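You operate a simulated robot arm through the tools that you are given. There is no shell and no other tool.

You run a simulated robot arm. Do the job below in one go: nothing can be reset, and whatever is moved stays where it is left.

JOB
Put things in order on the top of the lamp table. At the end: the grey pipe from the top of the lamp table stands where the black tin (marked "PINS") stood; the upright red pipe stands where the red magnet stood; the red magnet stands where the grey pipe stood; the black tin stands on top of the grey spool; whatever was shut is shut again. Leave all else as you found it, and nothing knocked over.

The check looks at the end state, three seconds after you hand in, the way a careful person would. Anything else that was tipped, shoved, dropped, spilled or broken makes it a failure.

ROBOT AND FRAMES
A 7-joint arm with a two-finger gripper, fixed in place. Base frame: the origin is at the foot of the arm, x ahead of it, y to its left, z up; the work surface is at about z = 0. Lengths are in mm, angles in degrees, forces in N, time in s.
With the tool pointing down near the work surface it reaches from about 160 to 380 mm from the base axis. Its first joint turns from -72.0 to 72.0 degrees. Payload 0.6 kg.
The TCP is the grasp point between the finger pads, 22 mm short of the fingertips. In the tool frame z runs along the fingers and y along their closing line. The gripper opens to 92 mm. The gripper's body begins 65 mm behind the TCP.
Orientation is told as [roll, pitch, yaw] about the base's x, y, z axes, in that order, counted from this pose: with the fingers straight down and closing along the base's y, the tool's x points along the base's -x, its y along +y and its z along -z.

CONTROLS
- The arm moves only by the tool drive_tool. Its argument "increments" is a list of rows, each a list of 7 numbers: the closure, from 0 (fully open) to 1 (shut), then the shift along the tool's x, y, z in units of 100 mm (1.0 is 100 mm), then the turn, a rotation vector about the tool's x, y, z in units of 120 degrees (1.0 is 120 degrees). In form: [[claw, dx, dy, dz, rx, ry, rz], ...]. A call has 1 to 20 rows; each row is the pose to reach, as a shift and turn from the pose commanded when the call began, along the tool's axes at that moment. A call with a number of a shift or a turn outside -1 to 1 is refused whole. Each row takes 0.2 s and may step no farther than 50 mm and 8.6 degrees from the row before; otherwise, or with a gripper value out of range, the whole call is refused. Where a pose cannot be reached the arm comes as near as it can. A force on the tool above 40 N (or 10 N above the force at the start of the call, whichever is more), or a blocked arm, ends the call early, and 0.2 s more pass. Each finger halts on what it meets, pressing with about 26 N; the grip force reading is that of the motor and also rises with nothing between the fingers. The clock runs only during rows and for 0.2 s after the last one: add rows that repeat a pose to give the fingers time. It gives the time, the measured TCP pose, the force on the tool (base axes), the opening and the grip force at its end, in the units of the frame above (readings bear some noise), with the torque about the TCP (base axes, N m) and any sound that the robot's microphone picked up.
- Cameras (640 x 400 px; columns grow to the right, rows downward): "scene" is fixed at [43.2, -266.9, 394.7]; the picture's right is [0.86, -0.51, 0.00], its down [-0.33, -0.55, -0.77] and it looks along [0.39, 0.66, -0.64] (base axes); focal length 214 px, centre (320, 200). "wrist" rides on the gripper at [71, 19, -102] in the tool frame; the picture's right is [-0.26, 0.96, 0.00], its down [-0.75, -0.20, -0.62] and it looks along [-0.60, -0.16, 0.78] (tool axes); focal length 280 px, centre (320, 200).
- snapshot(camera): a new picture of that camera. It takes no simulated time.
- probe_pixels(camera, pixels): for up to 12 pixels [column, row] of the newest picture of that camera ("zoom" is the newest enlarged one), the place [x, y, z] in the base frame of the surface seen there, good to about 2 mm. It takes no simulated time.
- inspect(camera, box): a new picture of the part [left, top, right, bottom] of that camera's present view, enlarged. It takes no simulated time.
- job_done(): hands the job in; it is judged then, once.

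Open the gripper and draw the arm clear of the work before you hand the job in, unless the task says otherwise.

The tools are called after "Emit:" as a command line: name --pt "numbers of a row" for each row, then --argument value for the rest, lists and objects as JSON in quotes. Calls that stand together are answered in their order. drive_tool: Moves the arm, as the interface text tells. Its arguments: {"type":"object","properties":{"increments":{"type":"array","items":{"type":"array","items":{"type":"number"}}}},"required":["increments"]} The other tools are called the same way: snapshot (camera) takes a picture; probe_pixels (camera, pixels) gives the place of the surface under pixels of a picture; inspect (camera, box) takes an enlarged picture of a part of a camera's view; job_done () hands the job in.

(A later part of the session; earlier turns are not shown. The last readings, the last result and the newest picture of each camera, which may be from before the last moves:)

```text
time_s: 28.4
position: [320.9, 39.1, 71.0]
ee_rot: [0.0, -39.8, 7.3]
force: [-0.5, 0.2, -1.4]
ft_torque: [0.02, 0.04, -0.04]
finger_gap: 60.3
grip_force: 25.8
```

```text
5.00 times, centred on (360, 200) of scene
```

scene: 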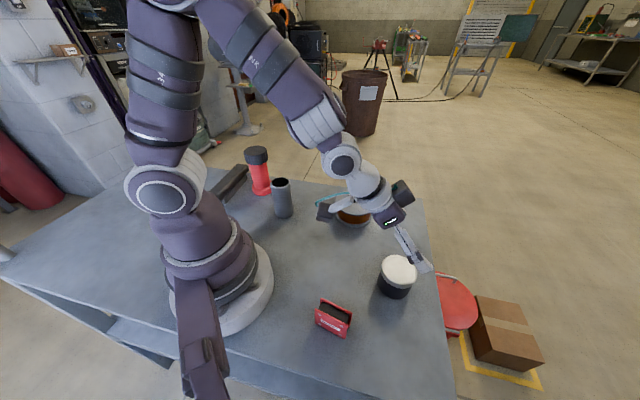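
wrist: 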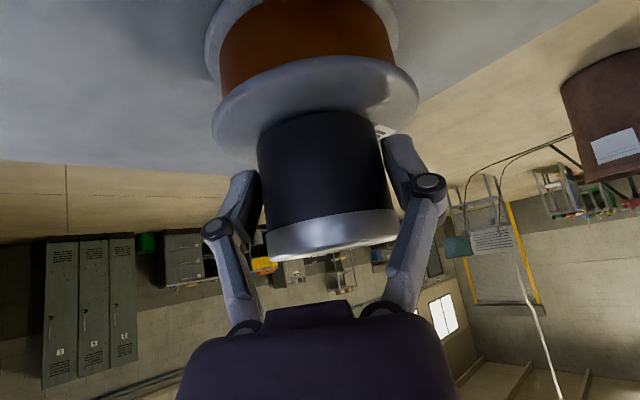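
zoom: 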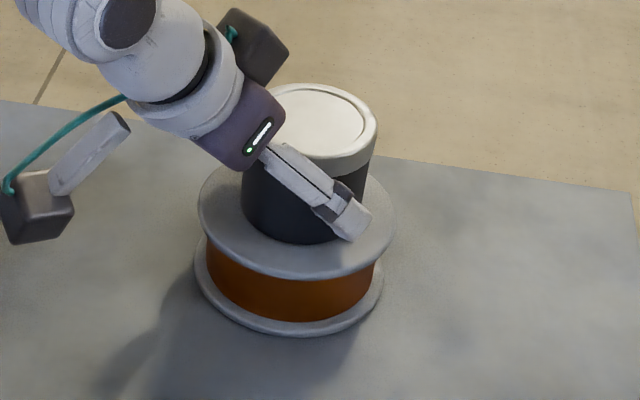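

Force is back to hanging weight. I settle it down about 1.2 mm for light contact, then open the fingers to about 75 mm.

Emit:
drive_tool --pt "1 0.004 0 0.0048 0 0 0" --pt "1 0.0075 0 0.009 0 0 0" --pt "1 0.0075 0 0.009 0 0 0"

Emit:
drive_tool --pt "0.3 0 0 0 0 0 0" --pt "0.2 0 0 0 0 0 0" --pt "0.05 0 0 0 0 0 0" --pt "0.0 0 0 0 0 0 0" --pt "0.0 0 0 0 0 0 0" --pt "0.0 0 0 0 0 0 0"

Emit:
snapshot --camera "wrist"

Emit:
inspect --camera "scene" --box '[320, 160, 400, 240]'

```text
time_s: 29.2
position: [322.7, 39.4, 71.3]
ee_rot: [0.0, -39.9, 7.2]
force: [0.2, -0.3, -2.2]
ft_torque: [-0.01, 0.0, 0.02]
finger_gap: 60.2
grip_force: 25.7
```

```text
time_s: 30.6
position: [322.7, 40.1, 71.2]
ee_rot: [0.0, -39.9, 7.1]
force: [0.1, -0.6, 1.4]
ft_torque: [0.0, 0.01, -0.02]
finger_gap: 92.0
grip_force: 0.0
```

```text
taken
```

wrist: 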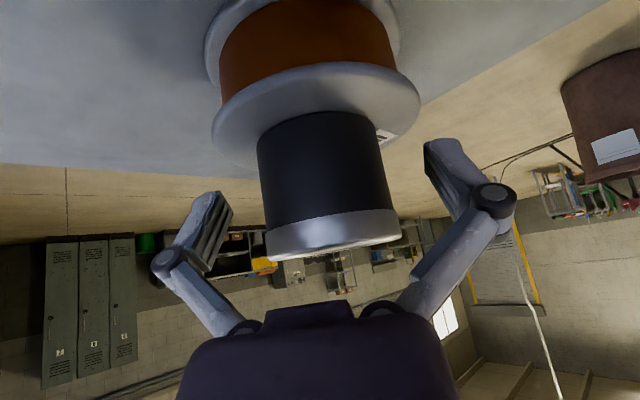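

```text
5.00 times, centred on (360, 200) of scene
```

zoom: 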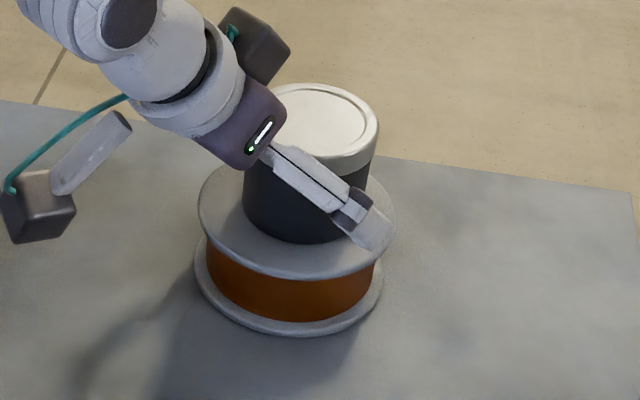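

The tin rests on the spool and stays put. I raise the gripper 100 mm vertically and check.

Emit:
drive_tool --pt "0 -0.064 0 -0.077 0 0 0" --pt "0 -0.193 0 -0.23 0 0 0" --pt "0 -0.32 0 -0.383 0 0 0" --pt "0 -0.45 0 -0.536 0 0 0" --pt "0 -0.643 0 -0.766 0 0 0" --pt "0 -0.643 0 -0.766 0 0 0"

Emit:
snapshot --camera "wrist"

Emit:
inspect --camera "scene" --box '[320, 160, 400, 240]'

Emit:
probe_pixels --camera "zoom" --pixels '[[315, 120], [270, 140], [370, 130], [315, 165], [330, 90], [255, 180], [360, 190], [300, 238], [210, 210], [390, 225], [300, 275]]'

```text
time_s: 32.0
position: [322.0, 40.7, 172.0]
ee_rot: [0.1, -39.9, 7.3]
force: [1.0, -0.5, -0.2]
ft_torque: [0.0, -0.01, 0.0]
finger_gap: 91.8
grip_force: 0.1
```

```text
taken
```

wrist: 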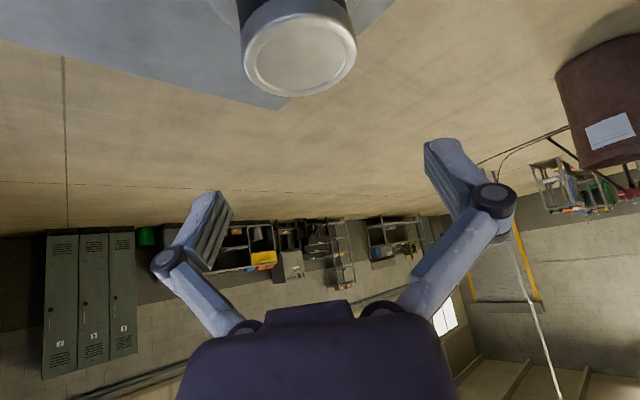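

```text
5.00 times, centred on (360, 200) of scene
```

zoom: 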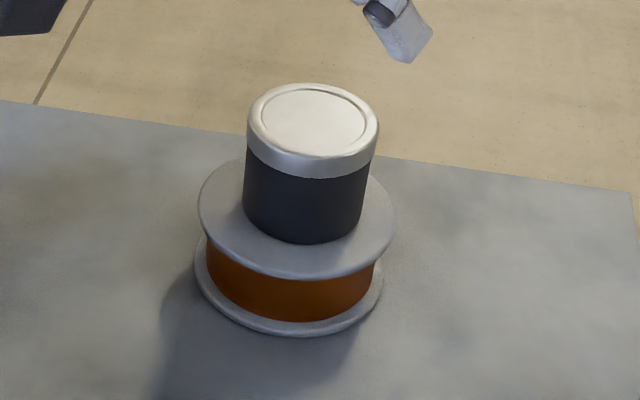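

```text
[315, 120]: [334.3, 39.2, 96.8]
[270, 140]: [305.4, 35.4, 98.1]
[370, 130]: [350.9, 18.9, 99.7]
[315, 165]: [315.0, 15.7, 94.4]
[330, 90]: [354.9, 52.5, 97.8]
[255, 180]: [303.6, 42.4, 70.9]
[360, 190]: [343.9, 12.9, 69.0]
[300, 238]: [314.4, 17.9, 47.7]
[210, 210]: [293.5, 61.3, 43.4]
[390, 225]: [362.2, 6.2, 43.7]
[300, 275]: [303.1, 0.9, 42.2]
```

The tin sits upright and centred on the spool. Next the grey pipe: I bring the tool back to vertical, higher up, and swing towards (176, 141).

Emit:
drive_tool --pt "0 0.052 0 -0.093 0 0.0417 0" --pt "0 0.105 0 -0.186 0 0.0833 0" --pt "0 0.157 0 -0.279 0 0.125 0" --pt "0 0.21 0 -0.372 0 0.1667 0" --pt "0 0.262 0 -0.465 0 0.2083 0" --pt "0 0.315 0 -0.558 0 0.25 0" --pt "0 0.367 0 -0.651 0 0.2917 0" --pt "0 0.42 0 -0.744 0 0.3333 0" --pt "0 0.42 0 -0.744 0 0.3333 0"

Emit:
drive_tool --pt "0 0.071 0.236 0 0 0 -0.0333" --pt "0 0.142 0.472 0 0 0 -0.0667" --pt "0 0.213 0.707 0 0 0 -0.1" --pt "0 0.284 0.943 0 0 0 -0.1333" --pt "0 0.284 0.943 0 0 0 -0.1333"

```text
time_s: 34.0
position: [244.0, 29.2, 200.9]
ee_rot: [0.0, 0.1, 7.2]
force: [-0.3, 0.2, -0.6]
ft_torque: [0.04, -0.01, -0.01]
finger_gap: 92.1
grip_force: 0.1
```

```text
time_s: 35.2
position: [202.1, 121.1, 201.0]
ee_rot: [0.0, 0.1, 23.3]
force: [0.2, -0.9, -0.2]
ft_torque: [0.0, -0.03, -0.05]
finger_gap: 91.8
grip_force: 0.1
```

Now at (202, 121, 201). I move over the pipe axis at z about 130, tips 8 mm above its rim, and look.

Emit:
drive_tool --pt "0 0.05 0.1 0 0 0 -0.0425" --pt "0 0.1 0.2 0 0 0 -0.085" --pt "0 0.157 0.287 0 0 0 -0.1275" --pt "0 0.157 0.287 0.25 0 0 -0.1275" --pt "0 0.157 0.287 0.5 0 0 -0.1275" --pt "0 0.157 0.287 0.71 0 0 -0.1275" --pt "0 0.157 0.287 0.71 0 0 -0.1275"

Emit:
snapshot --camera "wrist"

Emit:
inspect --camera "scene" --box '[220, 110, 340, 230]'

```text
time_s: 36.8
position: [177.8, 138.4, 128.9]
ee_rot: [0.0, 0.0, 38.5]
force: [-0.4, -0.1, -0.1]
ft_torque: [0.0, 0.0, -0.05]
finger_gap: 91.9
grip_force: 0.0
```

```text
taken
```

wrist: 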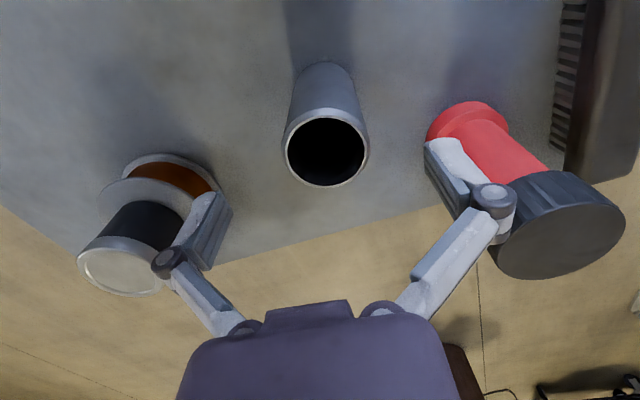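

```text
3.33 times, centred on (280, 170) of scene
```

zoom: 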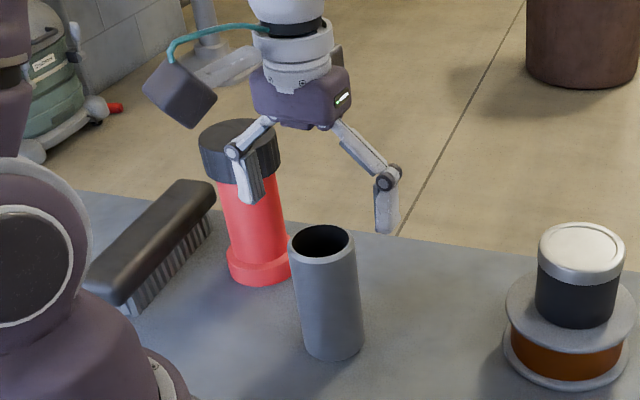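

The pipe's rim is at about (326,150) in the wrist view, with the fingers clear of everything. I probe the rim again to refine the centre.

Emit:
probe_pixels --camera "wrist" --pixels '[[286, 148], [366, 148], [326, 185], [326, 115], [300, 121], [352, 121], [298, 176], [356, 174]]'

Emit:
drive_tool --pt "0 0 0 0 0 0 0"

```text
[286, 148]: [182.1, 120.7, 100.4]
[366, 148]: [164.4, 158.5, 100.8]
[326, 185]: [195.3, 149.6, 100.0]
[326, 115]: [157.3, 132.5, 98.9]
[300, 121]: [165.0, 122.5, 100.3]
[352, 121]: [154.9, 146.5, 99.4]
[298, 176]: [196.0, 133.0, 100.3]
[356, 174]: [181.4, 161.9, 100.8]
```

```text
time_s: 37.2
position: [177.5, 139.0, 128.7]
ee_rot: [0.0, 0.0, 38.4]
force: [0.5, -0.3, 0.0]
ft_torque: [0.03, 0.07, 0.01]
finger_gap: 92.2
grip_force: 0.0
```

The pipe centre is (175.8, 140.6). I shift 2.5 mm and descend to z of about 45 around the pipe.

Emit:
drive_tool --pt "0 0.003 0.025 0 0 0 0" --pt "0 0.003 0.025 0.15 0 0 0" --pt "0 0.003 0.025 0.3 0 0 0" --pt "0 0.003 0.025 0.45 0 0 0" --pt "0 0.003 0.025 0.6 0 0 0" --pt "0 0.003 0.025 0.72 0 0 0" --pt "0 0.003 0.025 0.84 0 0 0" --pt "0 0.003 0.025 0.84 0 0 0"

Emit:
snapshot --camera "wrist"

```text
time_s: 39.0
position: [175.0, 142.7, 46.1]
ee_rot: [0.1, 0.0, 38.5]
force: [0.8, 0.3, -0.8]
ft_torque: [-0.03, -0.01, -0.03]
finger_gap: 92.0
grip_force: 0.0
```

```text
taken
```

wrist: 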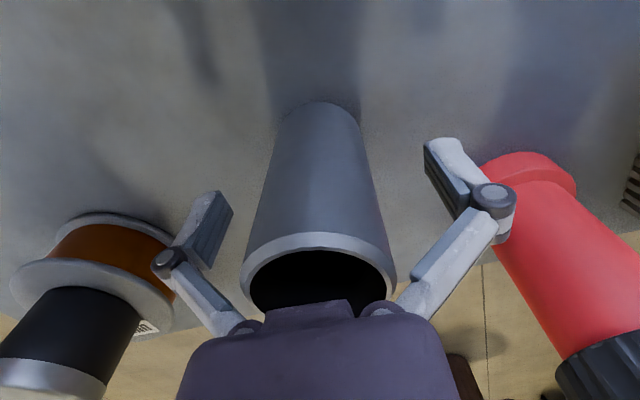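

To keep the pipe's rim clear of the finger links, I raise to z about 68 so only the pads meet it, then close.

Emit:
drive_tool --pt "0 0 -0.005 -0.11 0 0 0" --pt "0 0 -0.005 -0.22 0 0 0" --pt "0 0 -0.005 -0.22 0 0 0" --pt "0.25 0 -0.005 -0.22 0 0 0" --pt "0.4 0 -0.005 -0.22 0 0 0" --pt "0.5 0 -0.005 -0.22 0 0 0" --pt "0.7 0 -0.005 -0.22 0 0 0" --pt "1 0 -0.005 -0.22 0 0 0" --pt "1 0 -0.005 -0.22 0 0 0" --pt "1 0 -0.005 -0.22 0 0 0"

Emit:
snapshot --camera "wrist"

```text
time_s: 41.2
position: [175.9, 141.6, 67.6]
ee_rot: [0.1, 0.1, 38.5]
force: [0.8, -5.3, 13.5]
ft_torque: [-0.19, 0.0, 0.01]
finger_gap: 47.7
grip_force: 26.2
```

```text
taken
```

wrist: 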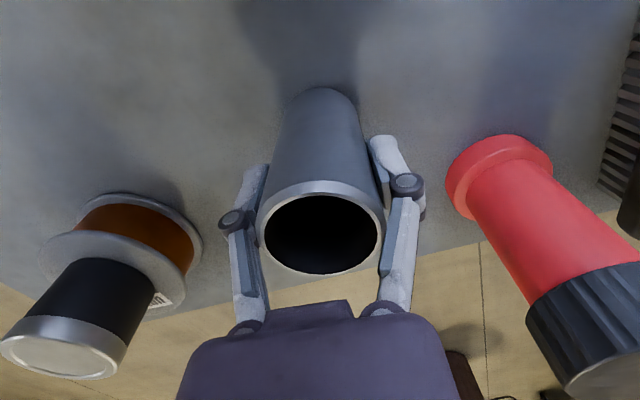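

Gripped at a gap of 47.7 mm. I lift 20 mm slowly and check that the pipe comes up straight.

Emit:
drive_tool --pt "1 0 0 -0.025 0 0 0" --pt "1 0 0 -0.05 0 0 0" --pt "1 0 0 -0.1 0 0 0" --pt "1 0 0 -0.15 0 0 0" --pt "1 0 0 -0.2 0 0 0" --pt "1 0 0 -0.2 0 0 0"

Emit:
snapshot --camera "wrist"

Emit:
inspect --camera "scene" --box '[220, 110, 340, 230]'

```text
time_s: 42.6
position: [175.1, 140.4, 87.8]
ee_rot: [0.0, 0.0, 38.5]
force: [-0.4, 0.2, -4.3]
ft_torque: [0.01, -0.01, -0.02]
finger_gap: 47.7
grip_force: 25.8
```

```text
taken
```

wrist: 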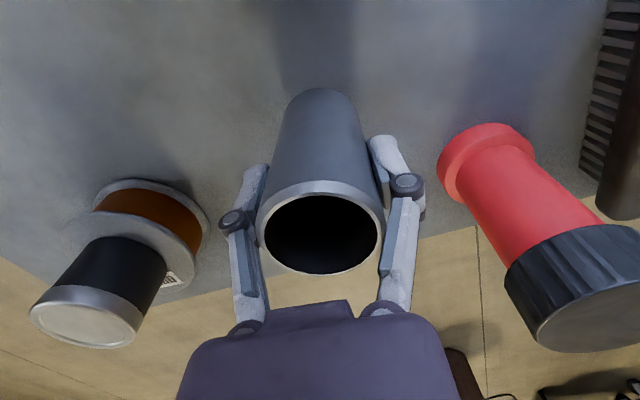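

```text
3.33 times, centred on (280, 170) of scene
```

zoom: 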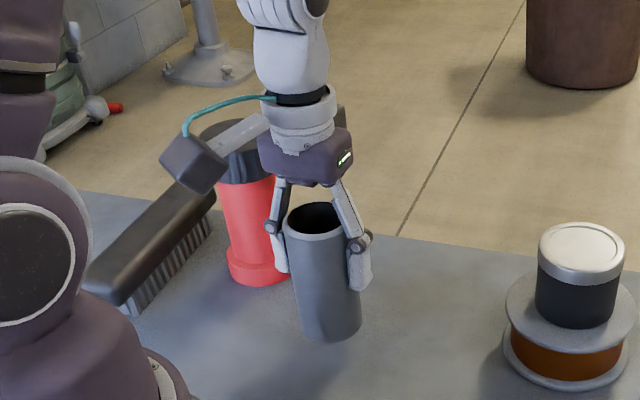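

The pipe lifts straight (about 0.43 kg) with the gap steady. I raise it to z about 185 so its foot clears everything, then swing right in slow arcs.

Emit:
drive_tool --pt "1 0 0 -0.12 0 0 0" --pt "1 0 0 -0.24 0 0 0" --pt "1 0 0 -0.36 0 0 0" --pt "1 0 0 -0.48 0 0 0" --pt "1 0 0 -0.6 0 0 0" --pt "1 0 0 -0.72 0 0 0" --pt "1 0 0 -0.84 0 0 0" --pt "1 0 0 -0.97 0 0 0" --pt "1 0 0 -0.97 0 0 0"

Emit:
drive_tool --pt "1 0.025 -0.09 0 0 0 0.02" --pt "1 0.049 -0.179 0 0 0 0.04" --pt "1 0.074 -0.269 0 0 0 0.06" --pt "1 0.099 -0.359 0 0 0 0.08" --pt "1 0.124 -0.449 0 0 0 0.1" --pt "1 0.148 -0.538 0 0 0 0.12" --pt "1 0.173 -0.628 0 0 0 0.14" --pt "1 0.198 -0.718 0 0 0 0.16" --pt "1 0.222 -0.807 0 0 0 0.18" --pt "1 0.247 -0.897 0 0 0 0.2" --pt "1 0.247 -0.897 0 0 0 0.2"

Emit:
drive_tool --pt "1 0.012 -0.098 0 0 0 0.02125" --pt "1 0.024 -0.196 0 0 0 0.0425" --pt "1 0.036 -0.294 0 0 0 0.06375" --pt "1 0.048 -0.392 0 0 0 0.085" --pt "1 0.06 -0.49 0 0 0 0.10625" --pt "1 0.071 -0.589 0 0 0 0.1275" --pt "1 0.083 -0.687 0 0 0 0.14875" --pt "1 0.095 -0.785 0 0 0 0.17" --pt "1 0.107 -0.883 0 0 0 0.19125" --pt "1 0.119 -0.981 0 0 0 0.2125" --pt "1 0.119 -0.981 0 0 0 0.2125"

Emit:
drive_tool --pt "1 -0.041 -0.081 0 0 0 0.0153" --pt "1 -0.082 -0.161 0 0 0 0.0306" --pt "1 -0.123 -0.242 0 0 0 0.0459" --pt "1 -0.164 -0.322 0 0 0 0.0612" --pt "1 -0.206 -0.403 0 0 0 0.0765" --pt "1 -0.247 -0.484 0 0 0 0.0918" --pt "1 -0.288 -0.564 0 0 0 0.1071" --pt "1 -0.329 -0.645 0 0 0 0.1224" --pt "1 -0.37 -0.725 0 0 0 0.1377" --pt "1 -0.411 -0.806 0 0 0 0.153" --pt "1 -0.411 -0.806 0 0 0 0.153"

```text
time_s: 44.6
position: [175.8, 139.4, 184.9]
ee_rot: [-0.1, 0.0, 38.6]
force: [-0.6, -0.7, -4.5]
ft_torque: [0.01, 0.0, 0.02]
finger_gap: 47.6
grip_force: 25.6
```

```text
time_s: 47.0
position: [212.6, 53.9, 185.4]
ee_rot: [0.0, 0.1, 14.6]
force: [0.1, -0.5, -4.0]
ft_torque: [0.06, -0.03, -0.03]
finger_gap: 47.6
grip_force: 25.6
```

```text
time_s: 49.4
position: [224.7, -41.3, 185.7]
ee_rot: [-0.1, 0.1, -11.1]
force: [-0.2, -0.7, -4.7]
ft_torque: [0.03, 0.04, 0.0]
finger_gap: 47.5
grip_force: 26.0
```

```text
time_s: 51.8
position: [250.7, -129.2, 184.7]
ee_rot: [0.0, 0.0, -29.4]
force: [0.6, -0.2, -4.2]
ft_torque: [0.03, -0.01, 0.0]
finger_gap: 47.7
grip_force: 25.8
```

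Carried to (250.6, -129.6). I move over the tin's old spot and lower to about 17 mm above the table.

Emit:
drive_tool --pt "1 -0.11 -0.033 0 0 0 0" --pt "1 -0.22 -0.066 0 0 0 0" --pt "1 -0.34 -0.1 0 0 0 0" --pt "1 -0.34 -0.1 0.14 0 0 0" --pt "1 -0.34 -0.1 0.28 0 0 0" --pt "1 -0.34 -0.1 0.42 0 0 0" --pt "1 -0.34 -0.1 0.56 0 0 0" --pt "1 -0.34 -0.1 0.7 0 0 0" --pt "1 -0.34 -0.1 0.84 0 0 0" --pt "1 -0.34 -0.1 1.0 0 0 0" --pt "1 -0.34 -0.1 1.0 0 0 0"

Emit:
snapshot --camera "wrist"

Emit:
snapshot --camera "scene"

```text
time_s: 54.2
position: [275.2, -156.0, 85.0]
ee_rot: [0.0, 0.0, -29.2]
force: [0.5, -0.2, -4.3]
ft_torque: [0.01, 0.01, 0.01]
finger_gap: 47.7
grip_force: 25.8
```

```text
taken
```

wrist: 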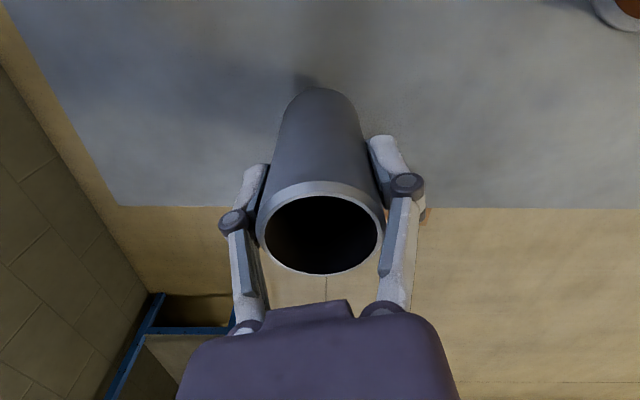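

```text
taken
```

scene: 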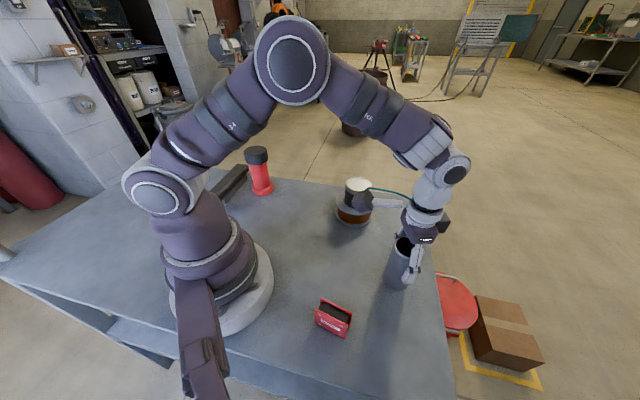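

Emit:
probe_pixels --camera "wrist" --pixels '[[262, 230], [380, 230], [322, 271], [322, 186], [278, 200], [364, 200], [280, 262], [366, 258], [320, 120], [320, 150]]'

```text
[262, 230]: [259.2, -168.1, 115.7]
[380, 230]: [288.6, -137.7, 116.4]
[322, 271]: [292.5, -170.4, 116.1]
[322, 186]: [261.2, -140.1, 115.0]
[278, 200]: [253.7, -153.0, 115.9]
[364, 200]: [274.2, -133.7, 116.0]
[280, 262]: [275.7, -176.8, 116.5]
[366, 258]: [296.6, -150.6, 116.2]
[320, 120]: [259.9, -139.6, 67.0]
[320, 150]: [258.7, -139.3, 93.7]
```

The pipe's axis is at about (275, -154), within 1.5 mm of the tin's old centre, and its foot is at z=16. I correct slightly and lower 14 mm.

Emit:
drive_tool --pt "1 -0.004 -0.01 0.04 0 0 0" --pt "1 -0.004 -0.01 0.08 0 0 0" --pt "1 -0.004 -0.01 0.11 0 0 0" --pt "1 -0.004 -0.01 0.14 0 0 0" --pt "1 -0.004 -0.01 0.14 0 0 0"

Emit:
drive_tool --pt "1 0 0 0.01 0 0 0" --pt "1 0 0 0.02 0 0 0" --pt "1 0 0 0.02 0 0 0"

```text
time_s: 55.4
position: [274.7, -157.1, 71.5]
ee_rot: [0.1, -0.1, -29.3]
force: [0.3, 0.3, -4.1]
ft_torque: [-0.03, 0.02, 0.03]
finger_gap: 47.6
grip_force: 26.1
```

```text
time_s: 56.2
position: [275.1, -156.5, 68.6]
ee_rot: [0.0, 0.1, -29.3]
force: [0.3, 0.9, -3.9]
ft_torque: [-0.01, 0.0, 0.0]
finger_gap: 47.5
grip_force: 26.0
```

Still hanging freely at z=68.6 (force -4 N). I lower 1 mm more and see.

Emit:
drive_tool --pt "1 0 0 0.005 0 0 0" --pt "1 0 0 0.01 0 0 0" --pt "1 0 0 0.01 0 0 0"

```text
time_s: 57.0
position: [274.1, -155.9, 68.9]
ee_rot: [0.0, 0.1, -29.2]
force: [-4.0, 2.1, 12.2]
ft_torque: [0.11, 0.22, 0.06]
finger_gap: 47.5
grip_force: 25.8
```

Contact at +12 N. I back off 0.5 mm and open the fingers.

Emit:
drive_tool --pt "1 0 0 -0.005 0 0 0" --pt "1 0 0 -0.005 0 0 0" --pt "0.45 0 0 -0.005 0 0 0" --pt "0.35 0 0 -0.005 0 0 0" --pt "0.2 0 0 -0.005 0 0 0" --pt "0.0 0 0 -0.005 0 0 0" --pt "0.0 0 0 -0.005 0 0 0" --pt "0.0 0 0 -0.005 0 0 0"

Emit:
snapshot --camera "wrist"

```text
time_s: 58.8
position: [275.2, -156.4, 68.4]
ee_rot: [0.0, 0.0, -29.3]
force: [-0.2, -0.7, 0.2]
ft_torque: [-0.02, 0.0, -0.02]
finger_gap: 91.9
grip_force: 0.1
```

```text
taken
```

wrist: 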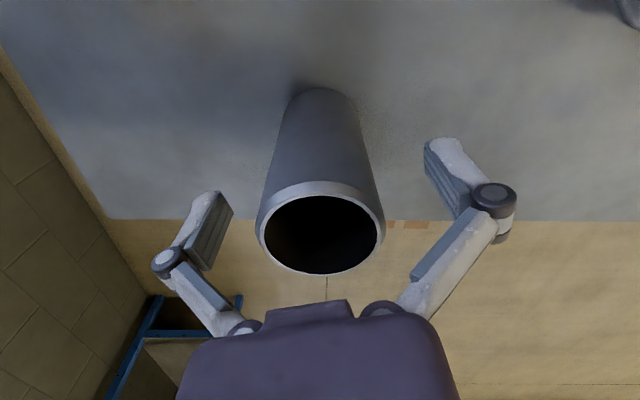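

The pipe stands free. I raise 95 mm and head for the magnet at (134, -154.5).

Emit:
drive_tool --pt "0 0 0 -0.1 0 0 0" --pt "0 0 0 -0.3 0 0 0" --pt "0 0 0 -0.5 0 0 0" --pt "0 0 0 -0.7 0 0 0" --pt "0 0 0 -0.95 0 0 0" --pt "0 0.2 0 -0.95 0 0 0" --pt "0 0.4 0 -0.95 0 0 0" --pt "0 0.6 0 -0.95 0 0 0" --pt "0 0.8 0 -0.95 0 0 0" --pt "0 0.95 0 -0.95 0 0 0" --pt "0 0.95 0 -0.95 0 0 0"

Emit:
snapshot --camera "wrist"

Emit:
inspect --camera "scene" --box '[300, 150, 460, 340]'

```text
time_s: 61.2
position: [191.8, -110.4, 163.1]
ee_rot: [-0.1, -0.1, -29.4]
force: [-0.3, -0.4, -0.2]
ft_torque: [-0.01, 0.02, 0.01]
finger_gap: 92.2
grip_force: 0.0
```

```text
taken
```

wrist: 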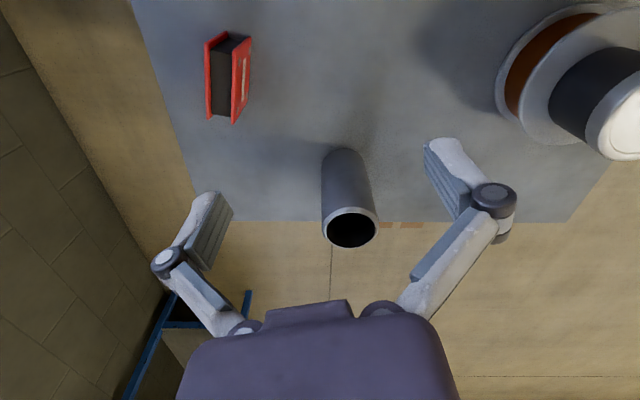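

```text
2.11 times, centred on (380, 245) of scene
```

zoom: 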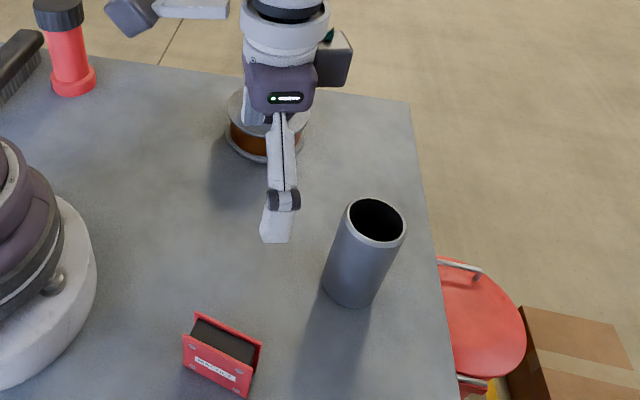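

The grey pipe stands upright at the tin's old spot. I re-measure the magnet from this closer view.

Emit:
inspect --camera "wrist" --box '[180, 15, 280, 135]'

```text
3.33 times, centred on (230, 75) of wrist
```

zoom: 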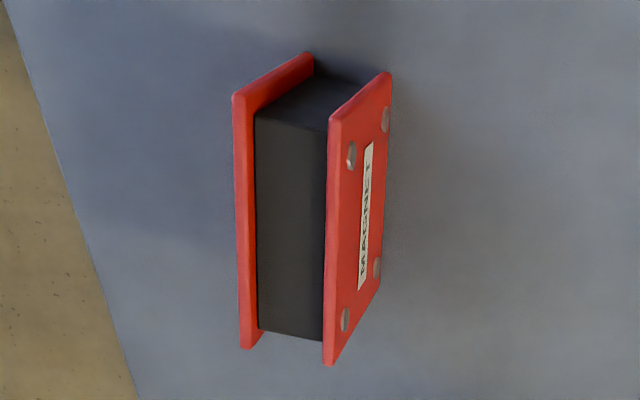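

Emit:
probe_pixels --camera "zoom" --pixels '[[238, 100], [247, 344], [243, 220], [334, 120], [329, 360], [332, 240], [258, 110], [262, 326], [318, 135], [318, 335], [380, 180], [360, 320]]'

```text
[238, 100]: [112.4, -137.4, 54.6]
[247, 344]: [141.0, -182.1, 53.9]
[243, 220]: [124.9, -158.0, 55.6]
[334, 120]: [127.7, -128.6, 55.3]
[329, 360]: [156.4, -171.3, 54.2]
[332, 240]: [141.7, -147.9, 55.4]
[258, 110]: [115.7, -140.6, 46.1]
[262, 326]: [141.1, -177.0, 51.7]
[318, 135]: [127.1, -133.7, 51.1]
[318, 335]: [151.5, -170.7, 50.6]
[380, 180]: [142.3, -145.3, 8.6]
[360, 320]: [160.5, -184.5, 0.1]
```

The magnet centre is (134.4, -154.8), with its plates along -56.8°. I move above it with the fingers set to close across the plates.

Emit:
drive_tool --pt "0 0.07 -0.167 0 0 0 0.057" --pt "0 0.14 -0.335 0 0 0 0.114" --pt "0 0.21 -0.5 0 0 0 0.171" --pt "0 0.281 -0.67 0 0 0 0.228" --pt "0 0.281 -0.67 0.3 0 0 0.228" --pt "0 0.281 -0.67 0.63 0 0 0.228" --pt "0 0.281 -0.67 0.63 0 0 0.228"

Emit:
snapshot --camera "wrist"

Emit:
inspect --camera "scene" --box '[260, 230, 420, 380]'

```text
time_s: 62.8
position: [134.8, -154.5, 99.9]
ee_rot: [0.0, 0.0, -56.7]
force: [-0.3, -0.5, -0.6]
ft_torque: [-0.01, -0.02, -0.01]
finger_gap: 92.0
grip_force: 0.0
```

```text
taken
```

wrist: 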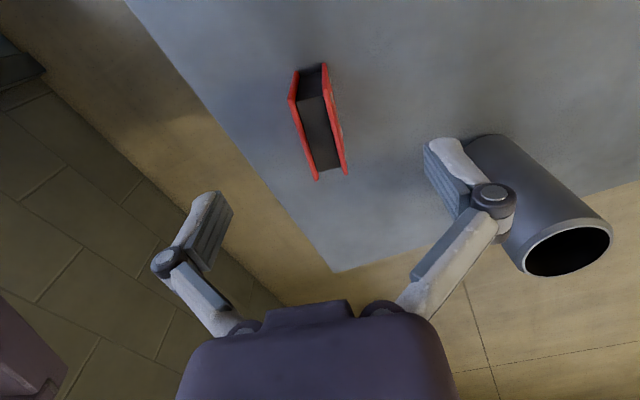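

```text
2.67 times, centred on (340, 305) of scene
```

zoom: 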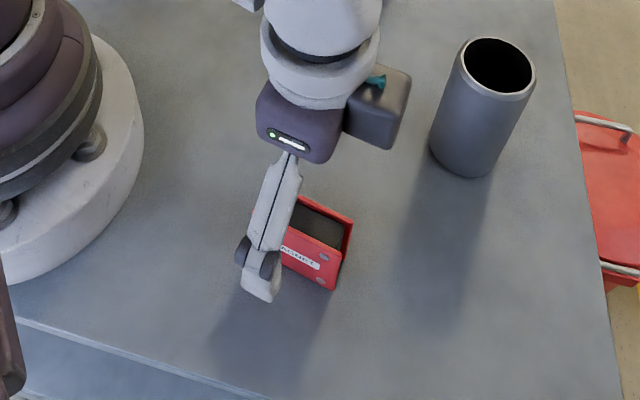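

Aligned at (134.8, -154.5). I descend to z of about 33.

Emit:
drive_tool --pt "0 0 0 0.15 0 0 0" --pt "0 0 0 0.3 0 0 0" --pt "0 0 0 0.45 0 0 0" --pt "0 0 0 0.57 0 0 0" --pt "0 0 0 0.67 0 0 0" --pt "0 0 0 0.67 0 0 0"

Emit:
snapshot --camera "wrist"

```text
time_s: 64.2
position: [134.5, -154.4, 34.2]
ee_rot: [0.1, 0.0, -56.7]
force: [0.3, 0.3, 0.4]
ft_torque: [0.02, -0.01, -0.05]
finger_gap: 92.0
grip_force: 0.1
```

```text
taken
```

wrist: 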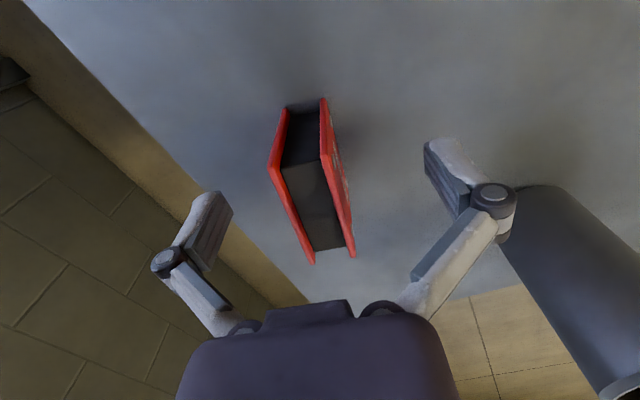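

The magnet is centred between the fingers (its top centre near (318,182)). I close gently.

Emit:
drive_tool --pt "0.25 0 0 0 0 0 0" --pt "0.5 0 0 0 0 0 0" --pt "0.6 0 0 0 0 0 0" --pt "0.7 0 0 0 0 0 0" --pt "0.85 0 0 0 0 0 0" --pt "1 0 0 0 0 0 0" --pt "1 0 0 0 0 0 0" --pt "1 0 0 0 0 0 0"

Emit:
snapshot --camera "wrist"

```text
time_s: 66.0
position: [135.0, -154.9, 33.2]
ee_rot: [-0.1, 0.0, -56.7]
force: [0.0, 0.2, 2.8]
ft_torque: [0.06, 0.02, 0.0]
finger_gap: 21.4
grip_force: 26.1
```

```text
taken
```

wrist: 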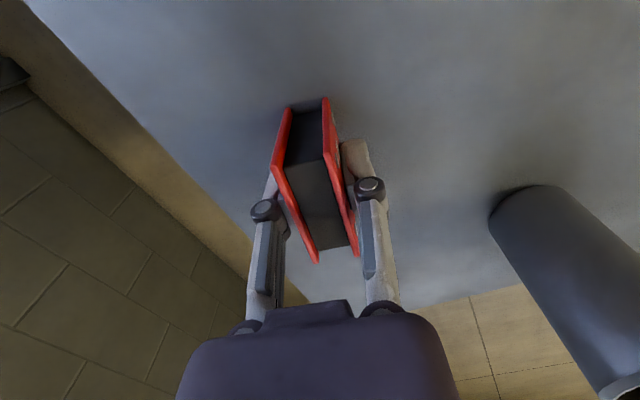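

Gripped at a gap of 21.4 mm. I lift 20 mm slowly and check that it hangs level.

Emit:
drive_tool --pt "1 0 0 -0.025 0 0 0" --pt "1 0 0 -0.05 0 0 0" --pt "1 0 0 -0.1 0 0 0" --pt "1 0 0 -0.15 0 0 0" --pt "1 0 0 -0.2 0 0 0" --pt "1 0 0 -0.2 0 0 0"

Emit:
snapshot --camera "wrist"

Emit:
inspect --camera "scene" --box '[260, 230, 420, 380]'

```text
time_s: 67.4
position: [134.8, -153.9, 55.0]
ee_rot: [0.0, 0.0, -56.7]
force: [0.4, -0.4, -1.9]
ft_torque: [-0.02, 0.0, 0.01]
finger_gap: 21.3
grip_force: 26.0
```

```text
taken
```

wrist: 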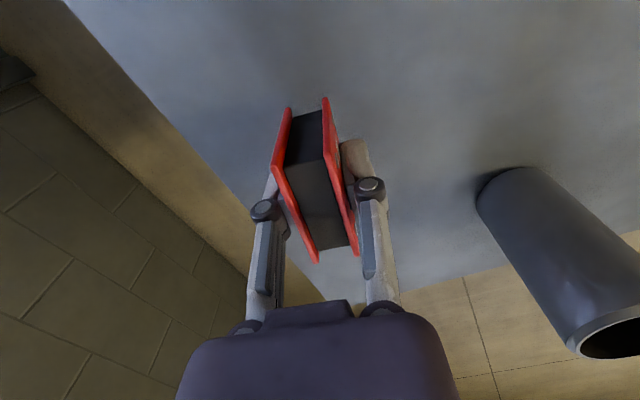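

```text
2.67 times, centred on (340, 305) of scene
```

zoom: 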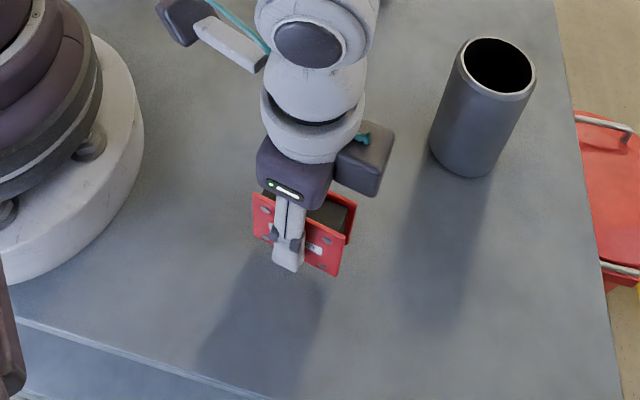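

The magnet hangs level (about 0.2 kg). I raise it and swing to the grey pipe's old spot in slow arcs.

Emit:
drive_tool --pt "1 0 0 -0.12 0 0 0" --pt "1 0 0 -0.24 0 0 0" --pt "1 0 0 -0.36 0 0 0" --pt "1 0 0 -0.48 0 0 0" --pt "1 0 0 -0.6 0 0 0" --pt "1 0 0 -0.72 0 0 0" --pt "1 0 0 -0.84 0 0 0" --pt "1 0 0 -0.98 0 0 0" --pt "1 0 0 -0.98 0 0 0"

Emit:
drive_tool --pt "1 0.036 0.09 0 0 0 -0.02225" --pt "1 0.072 0.18 0 0 0 -0.0445" --pt "1 0.108 0.27 0 0 0 -0.06675" --pt "1 0.144 0.36 0 0 0 -0.089" --pt "1 0.18 0.45 0 0 0 -0.11125" --pt "1 0.216 0.539 0 0 0 -0.1335" --pt "1 0.252 0.629 0 0 0 -0.15575" --pt "1 0.288 0.719 0 0 0 -0.178" --pt "1 0.324 0.809 0 0 0 -0.20025" --pt "1 0.36 0.899 0 0 0 -0.2225" --pt "1 0.36 0.899 0 0 0 -0.2225"

Emit:
drive_tool --pt "1 0.026 0.095 0 0 0 -0.0217" --pt "1 0.052 0.19 0 0 0 -0.0433" --pt "1 0.078 0.284 0 0 0 -0.065" --pt "1 0.104 0.379 0 0 0 -0.0867" --pt "1 0.13 0.474 0 0 0 -0.1083" --pt "1 0.155 0.569 0 0 0 -0.13" --pt "1 0.181 0.664 0 0 0 -0.1517" --pt "1 0.207 0.758 0 0 0 -0.1733" --pt "1 0.233 0.853 0 0 0 -0.195" --pt "1 0.259 0.948 0 0 0 -0.2167" --pt "1 0.259 0.948 0 0 0 -0.2167"

Emit:
drive_tool --pt "1 0.021 0.084 0 0 0 -0.02" --pt "1 0.042 0.168 0 0 0 -0.04" --pt "1 0.063 0.251 0 0 0 -0.06" --pt "1 0.084 0.335 0 0 0 -0.08" --pt "1 0.105 0.419 0 0 0 -0.1" --pt "1 0.125 0.503 0 0 0 -0.12" --pt "1 0.146 0.587 0 0 0 -0.14" --pt "1 0.167 0.67 0 0 0 -0.16" --pt "1 0.188 0.754 0 0 0 -0.18" --pt "1 0.209 0.838 0 0 0 -0.2" --pt "1 0.209 0.838 0 0 0 -0.2"

```text
time_s: 69.4
position: [134.5, -153.5, 151.7]
ee_rot: [0.0, 0.0, -56.7]
force: [-0.5, 0.7, -1.0]
ft_torque: [0.04, 0.0, -0.03]
finger_gap: 21.6
grip_force: 26.5
```

```text
time_s: 71.8
position: [191.2, -74.9, 150.8]
ee_rot: [0.0, 0.0, -29.9]
force: [-0.7, -1.2, -2.0]
ft_torque: [-0.02, -0.01, -0.02]
finger_gap: 21.6
grip_force: 25.7
```

```text
time_s: 74.2
position: [216.4, 20.6, 150.9]
ee_rot: [-0.1, 0.0, -3.9]
force: [-0.2, -0.2, -1.4]
ft_torque: [-0.03, -0.01, -0.02]
finger_gap: 21.4
grip_force: 26.3
```

```text
time_s: 76.6
position: [199.4, 107.3, 151.3]
ee_rot: [0.0, 0.1, 20.0]
force: [0.0, 0.3, -2.1]
ft_torque: [0.0, -0.02, -0.04]
finger_gap: 21.5
grip_force: 25.8
```

At (199.5, 106, 151). I move to the grey pipe's old spot and lower to about 18 mm above the table.

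Emit:
drive_tool --pt "1 0.026 0.102 0 0 0 -0.023" --pt "1 0.053 0.203 0 0 0 -0.046" --pt "1 0.079 0.305 0 0 0 -0.069" --pt "1 0.105 0.406 0 0 0 -0.0917" --pt "1 0.105 0.406 0.14 0 0 -0.0917" --pt "1 0.105 0.406 0.28 0 0 -0.0917" --pt "1 0.105 0.406 0.42 0 0 -0.0917" --pt "1 0.105 0.406 0.56 0 0 -0.0917" --pt "1 0.105 0.406 0.7 0 0 -0.0917" --pt "1 0.105 0.406 0.84 0 0 -0.0917" --pt "1 0.105 0.406 1.0 0 0 -0.0917" --pt "1 0.105 0.406 1.0 0 0 -0.0917"

Emit:
snapshot --camera "wrist"

Emit:
inspect --camera "scene" --box '[220, 110, 380, 230]'

```text
time_s: 79.2
position: [176.1, 140.8, 52.7]
ee_rot: [0.0, 0.0, 31.0]
force: [-0.5, -0.8, -1.9]
ft_torque: [0.01, 0.03, -0.02]
finger_gap: 21.7
grip_force: 26.7
```

```text
taken
```

wrist: 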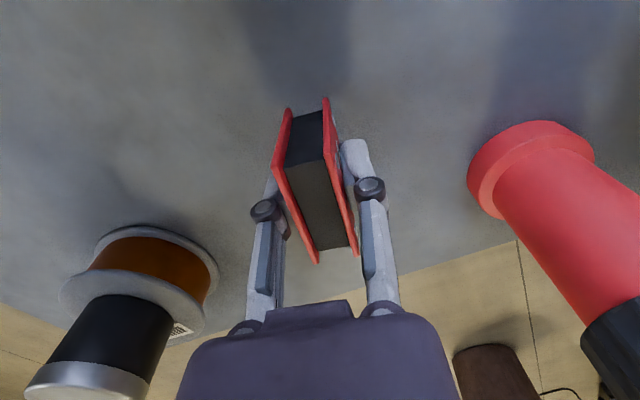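

```text
3.33 times, centred on (300, 170) of scene
```

zoom: 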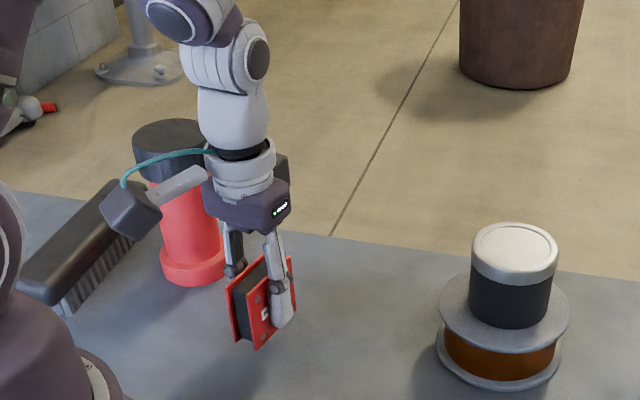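

At (176, 141) with the magnet level and about 18 mm to go. I lower 16 mm, then in small steps.

Emit:
drive_tool --pt "1 0 0 0.05 0 0 0" --pt "1 0 0 0.1 0 0 0" --pt "1 0 0 0.13 0 0 0" --pt "1 0 0 0.16 0 0 0" --pt "1 0 0 0.16 0 0 0"

Emit:
drive_tool --pt "1 0 0 0.008 0 0 0" --pt "1 0 0 0.015 0 0 0" --pt "1 0 0 0.015 0 0 0"

```text
time_s: 80.4
position: [176.6, 141.0, 34.5]
ee_rot: [0.0, -0.1, 31.1]
force: [0.7, 0.1, -2.7]
ft_torque: [0.0, 0.03, 0.0]
finger_gap: 21.7
grip_force: 26.4
```

```text
time_s: 81.2
position: [177.2, 140.9, 34.5]
ee_rot: [0.0, -0.1, 31.0]
force: [0.0, -0.1, 19.4]
ft_torque: [0.02, -0.01, -0.01]
finger_gap: 21.3
grip_force: 25.3
```

Contact at 19 N. I back off 0.8 mm and open.

Emit:
drive_tool --pt "1 0 0 -0.008 0 0 0" --pt "1 0 0 -0.008 0 0 0" --pt "0.7 0 0 -0.008 0 0 0" --pt "0.6 0 0 -0.008 0 0 0" --pt "0.4 0 0 -0.008 0 0 0" --pt "0.2 0 0 -0.008 0 0 0" --pt "0.0 0 0 -0.008 0 0 0" --pt "0.0 0 0 -0.008 0 0 0" --pt "0.0 0 0 -0.008 0 0 0"

Emit:
snapshot --camera "wrist"

```text
time_s: 83.2
position: [175.3, 139.5, 34.4]
ee_rot: [0.1, 0.1, 31.0]
force: [0.5, 0.1, -0.3]
ft_torque: [-0.02, -0.01, -0.01]
finger_gap: 92.3
grip_force: 0.0
```

```text
taken
```

wrist: 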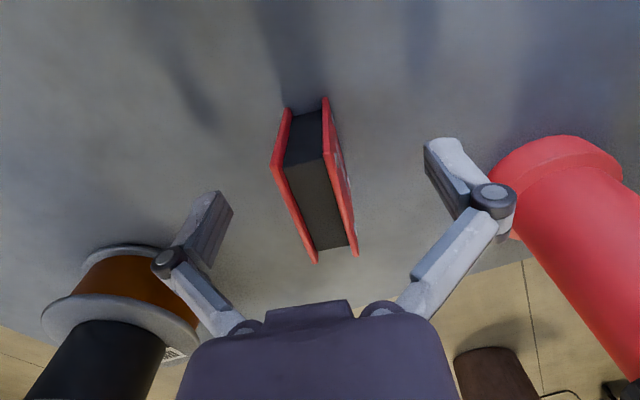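

The magnet stands free at the grey pipe's old spot. I raise the gripper clear and look.

Emit:
drive_tool --pt "0 0 0 -0.1 0 0 0" --pt "0 0 0 -0.3 0 0 0" --pt "0 0 0 -0.5 0 0 0" --pt "0 0 0 -0.75 0 0 0" --pt "0 0 0 -1.0 0 0 0" --pt "0 0 0 -1.0 0 0 0"

Emit:
drive_tool --pt "0 0 0 -0.3 0 0 0" --pt "0 0 0 -0.6 0 0 0" --pt "0 0 0 -0.6 0 0 0"

Emit:
snapshot --camera "wrist"

Emit:
inspect --camera "scene" --box '[220, 110, 380, 230]'

```text
time_s: 84.6
position: [175.3, 140.0, 134.4]
ee_rot: [0.0, 0.1, 30.9]
force: [0.7, -0.7, 0.3]
ft_torque: [-0.01, -0.03, -0.03]
finger_gap: 92.2
grip_force: 0.1
```

```text
time_s: 85.4
position: [174.3, 141.8, 194.8]
ee_rot: [0.1, 0.0, 31.1]
force: [0.1, 0.5, -0.7]
ft_torque: [0.0, 0.02, -0.05]
finger_gap: 92.1
grip_force: 0.2
```

```text
taken
```

wrist: 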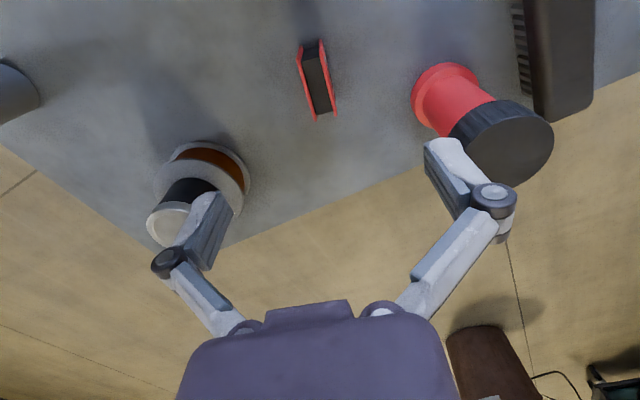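

```text
3.33 times, centred on (300, 170) of scene
```

zoom: 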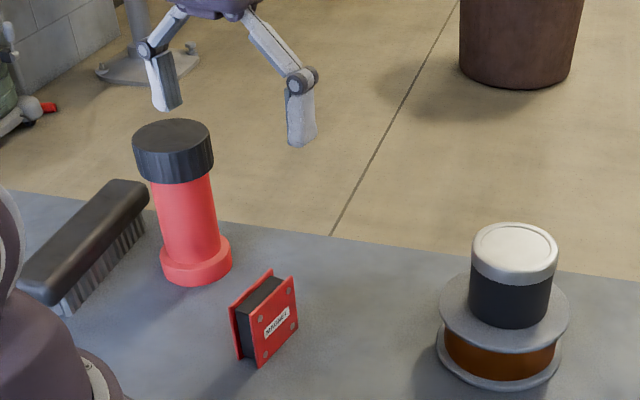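

The magnet stands properly. Now I measure the red pipe's cap, flange and the magnet's position from both views.

Emit:
probe_pixels --camera "zoom" --pixels '[[172, 122], [172, 154], [138, 142], [209, 138], [172, 138], [172, 180], [176, 190], [185, 240], [190, 265], [240, 310], [270, 272], [290, 282]]'

Emit:
probe_pixels --camera "wrist" --pixels '[[550, 135], [520, 183], [505, 150], [500, 118], [470, 160], [455, 105], [440, 125], [415, 100], [445, 66], [477, 80], [301, 62], [332, 112]]'

Emit:
inspect --camera "wrist" --box '[280, 30, 350, 130]'

```text
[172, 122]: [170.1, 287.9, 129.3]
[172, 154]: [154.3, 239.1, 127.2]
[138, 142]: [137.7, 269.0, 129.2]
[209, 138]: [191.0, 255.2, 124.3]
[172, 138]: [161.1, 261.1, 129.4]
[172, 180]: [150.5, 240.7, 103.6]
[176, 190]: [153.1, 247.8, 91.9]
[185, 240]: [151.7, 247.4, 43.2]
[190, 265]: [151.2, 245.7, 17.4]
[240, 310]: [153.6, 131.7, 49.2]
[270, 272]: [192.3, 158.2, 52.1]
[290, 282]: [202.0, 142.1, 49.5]
```

```text
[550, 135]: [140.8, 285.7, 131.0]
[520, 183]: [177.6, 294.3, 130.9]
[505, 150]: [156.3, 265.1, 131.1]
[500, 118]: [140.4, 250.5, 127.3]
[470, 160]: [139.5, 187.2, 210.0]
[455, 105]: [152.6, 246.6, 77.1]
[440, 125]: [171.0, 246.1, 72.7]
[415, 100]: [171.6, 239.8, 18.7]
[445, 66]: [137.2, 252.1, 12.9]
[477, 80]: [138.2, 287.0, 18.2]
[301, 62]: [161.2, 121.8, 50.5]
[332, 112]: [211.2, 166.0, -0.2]
```

```text
4.00 times, centred on (315, 80) of wrist
```

zoom: 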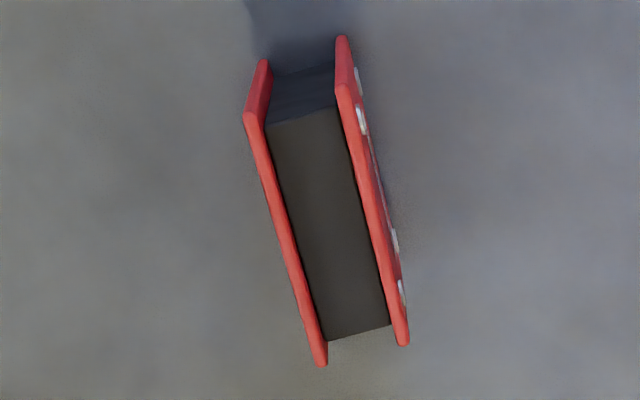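

I probe the magnet corners in the new zoom, then move over the red pipe at z about 194, well above its cap.

Emit:
probe_pixels --camera "zoom" --pixels '[[251, 118], [318, 358], [344, 93], [403, 338]]'

Emit:
drive_tool --pt "0 -0.098 0.182 0 0 0 -0.0383" --pt "0 -0.196 0.365 0 0 0 -0.0767" --pt "0 -0.294 0.547 0 0 0 -0.115" --pt "0 -0.294 0.547 0 0 0 -0.115"

Emit:
drive_tool --pt "0 -0.123 0.171 0 0 0 -0.0383" --pt "0 -0.246 0.343 0 0 0 -0.0767" --pt "0 -0.369 0.514 0 0 0 -0.115" --pt "0 -0.369 0.514 0 0 0 -0.115"

Emit:
snapshot --camera "wrist"

Emit:
snapshot --camera "scene"

```text
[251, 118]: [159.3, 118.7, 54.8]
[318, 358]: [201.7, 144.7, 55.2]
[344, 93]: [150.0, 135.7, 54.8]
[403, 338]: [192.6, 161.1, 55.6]
```

```text
time_s: 86.4
position: [173.4, 204.1, 195.3]
ee_rot: [0.0, 0.0, 44.9]
force: [-0.8, 0.1, -0.5]
ft_torque: [0.01, -0.02, -0.01]
finger_gap: 92.1
grip_force: 0.1
```

```text
time_s: 87.4
position: [161.6, 266.9, 193.1]
ee_rot: [-0.1, -0.1, 58.7]
force: [-0.3, -0.2, -0.8]
ft_torque: [0.0, 0.02, 0.0]
finger_gap: 92.0
grip_force: 0.1
```

```text
taken
```

wrist: 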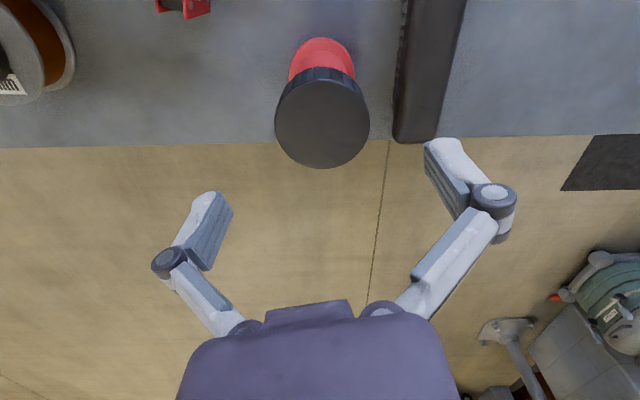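

```text
taken
```

scene: 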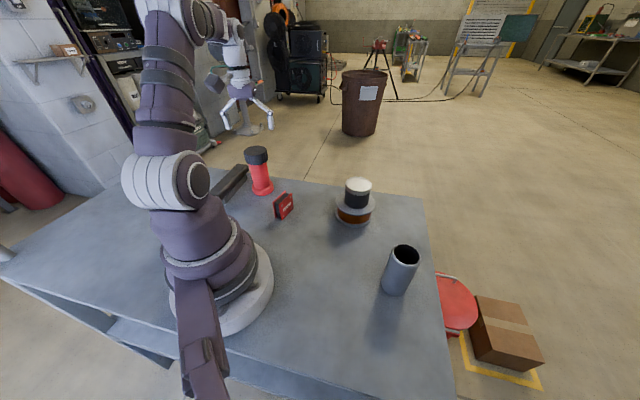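

The magnet centre is (175.9, 140.0), right on the target. The cap is now at (322,122) in the wrist view, and I probe its rim.

Emit:
probe_pixels --camera "wrist" --pixels '[[278, 120], [366, 120], [322, 165], [322, 82], [290, 92], [355, 92], [292, 152], [354, 150], [322, 122], [322, 40], [294, 70], [352, 70]]'

```text
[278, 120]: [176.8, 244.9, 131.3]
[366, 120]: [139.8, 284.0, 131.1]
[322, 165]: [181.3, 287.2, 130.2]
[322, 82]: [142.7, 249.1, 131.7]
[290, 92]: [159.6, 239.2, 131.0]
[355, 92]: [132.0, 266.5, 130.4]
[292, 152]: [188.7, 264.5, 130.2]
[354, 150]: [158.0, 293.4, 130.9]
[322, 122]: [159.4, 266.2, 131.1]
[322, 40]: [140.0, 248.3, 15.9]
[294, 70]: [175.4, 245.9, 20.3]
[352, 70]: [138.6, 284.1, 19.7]
```

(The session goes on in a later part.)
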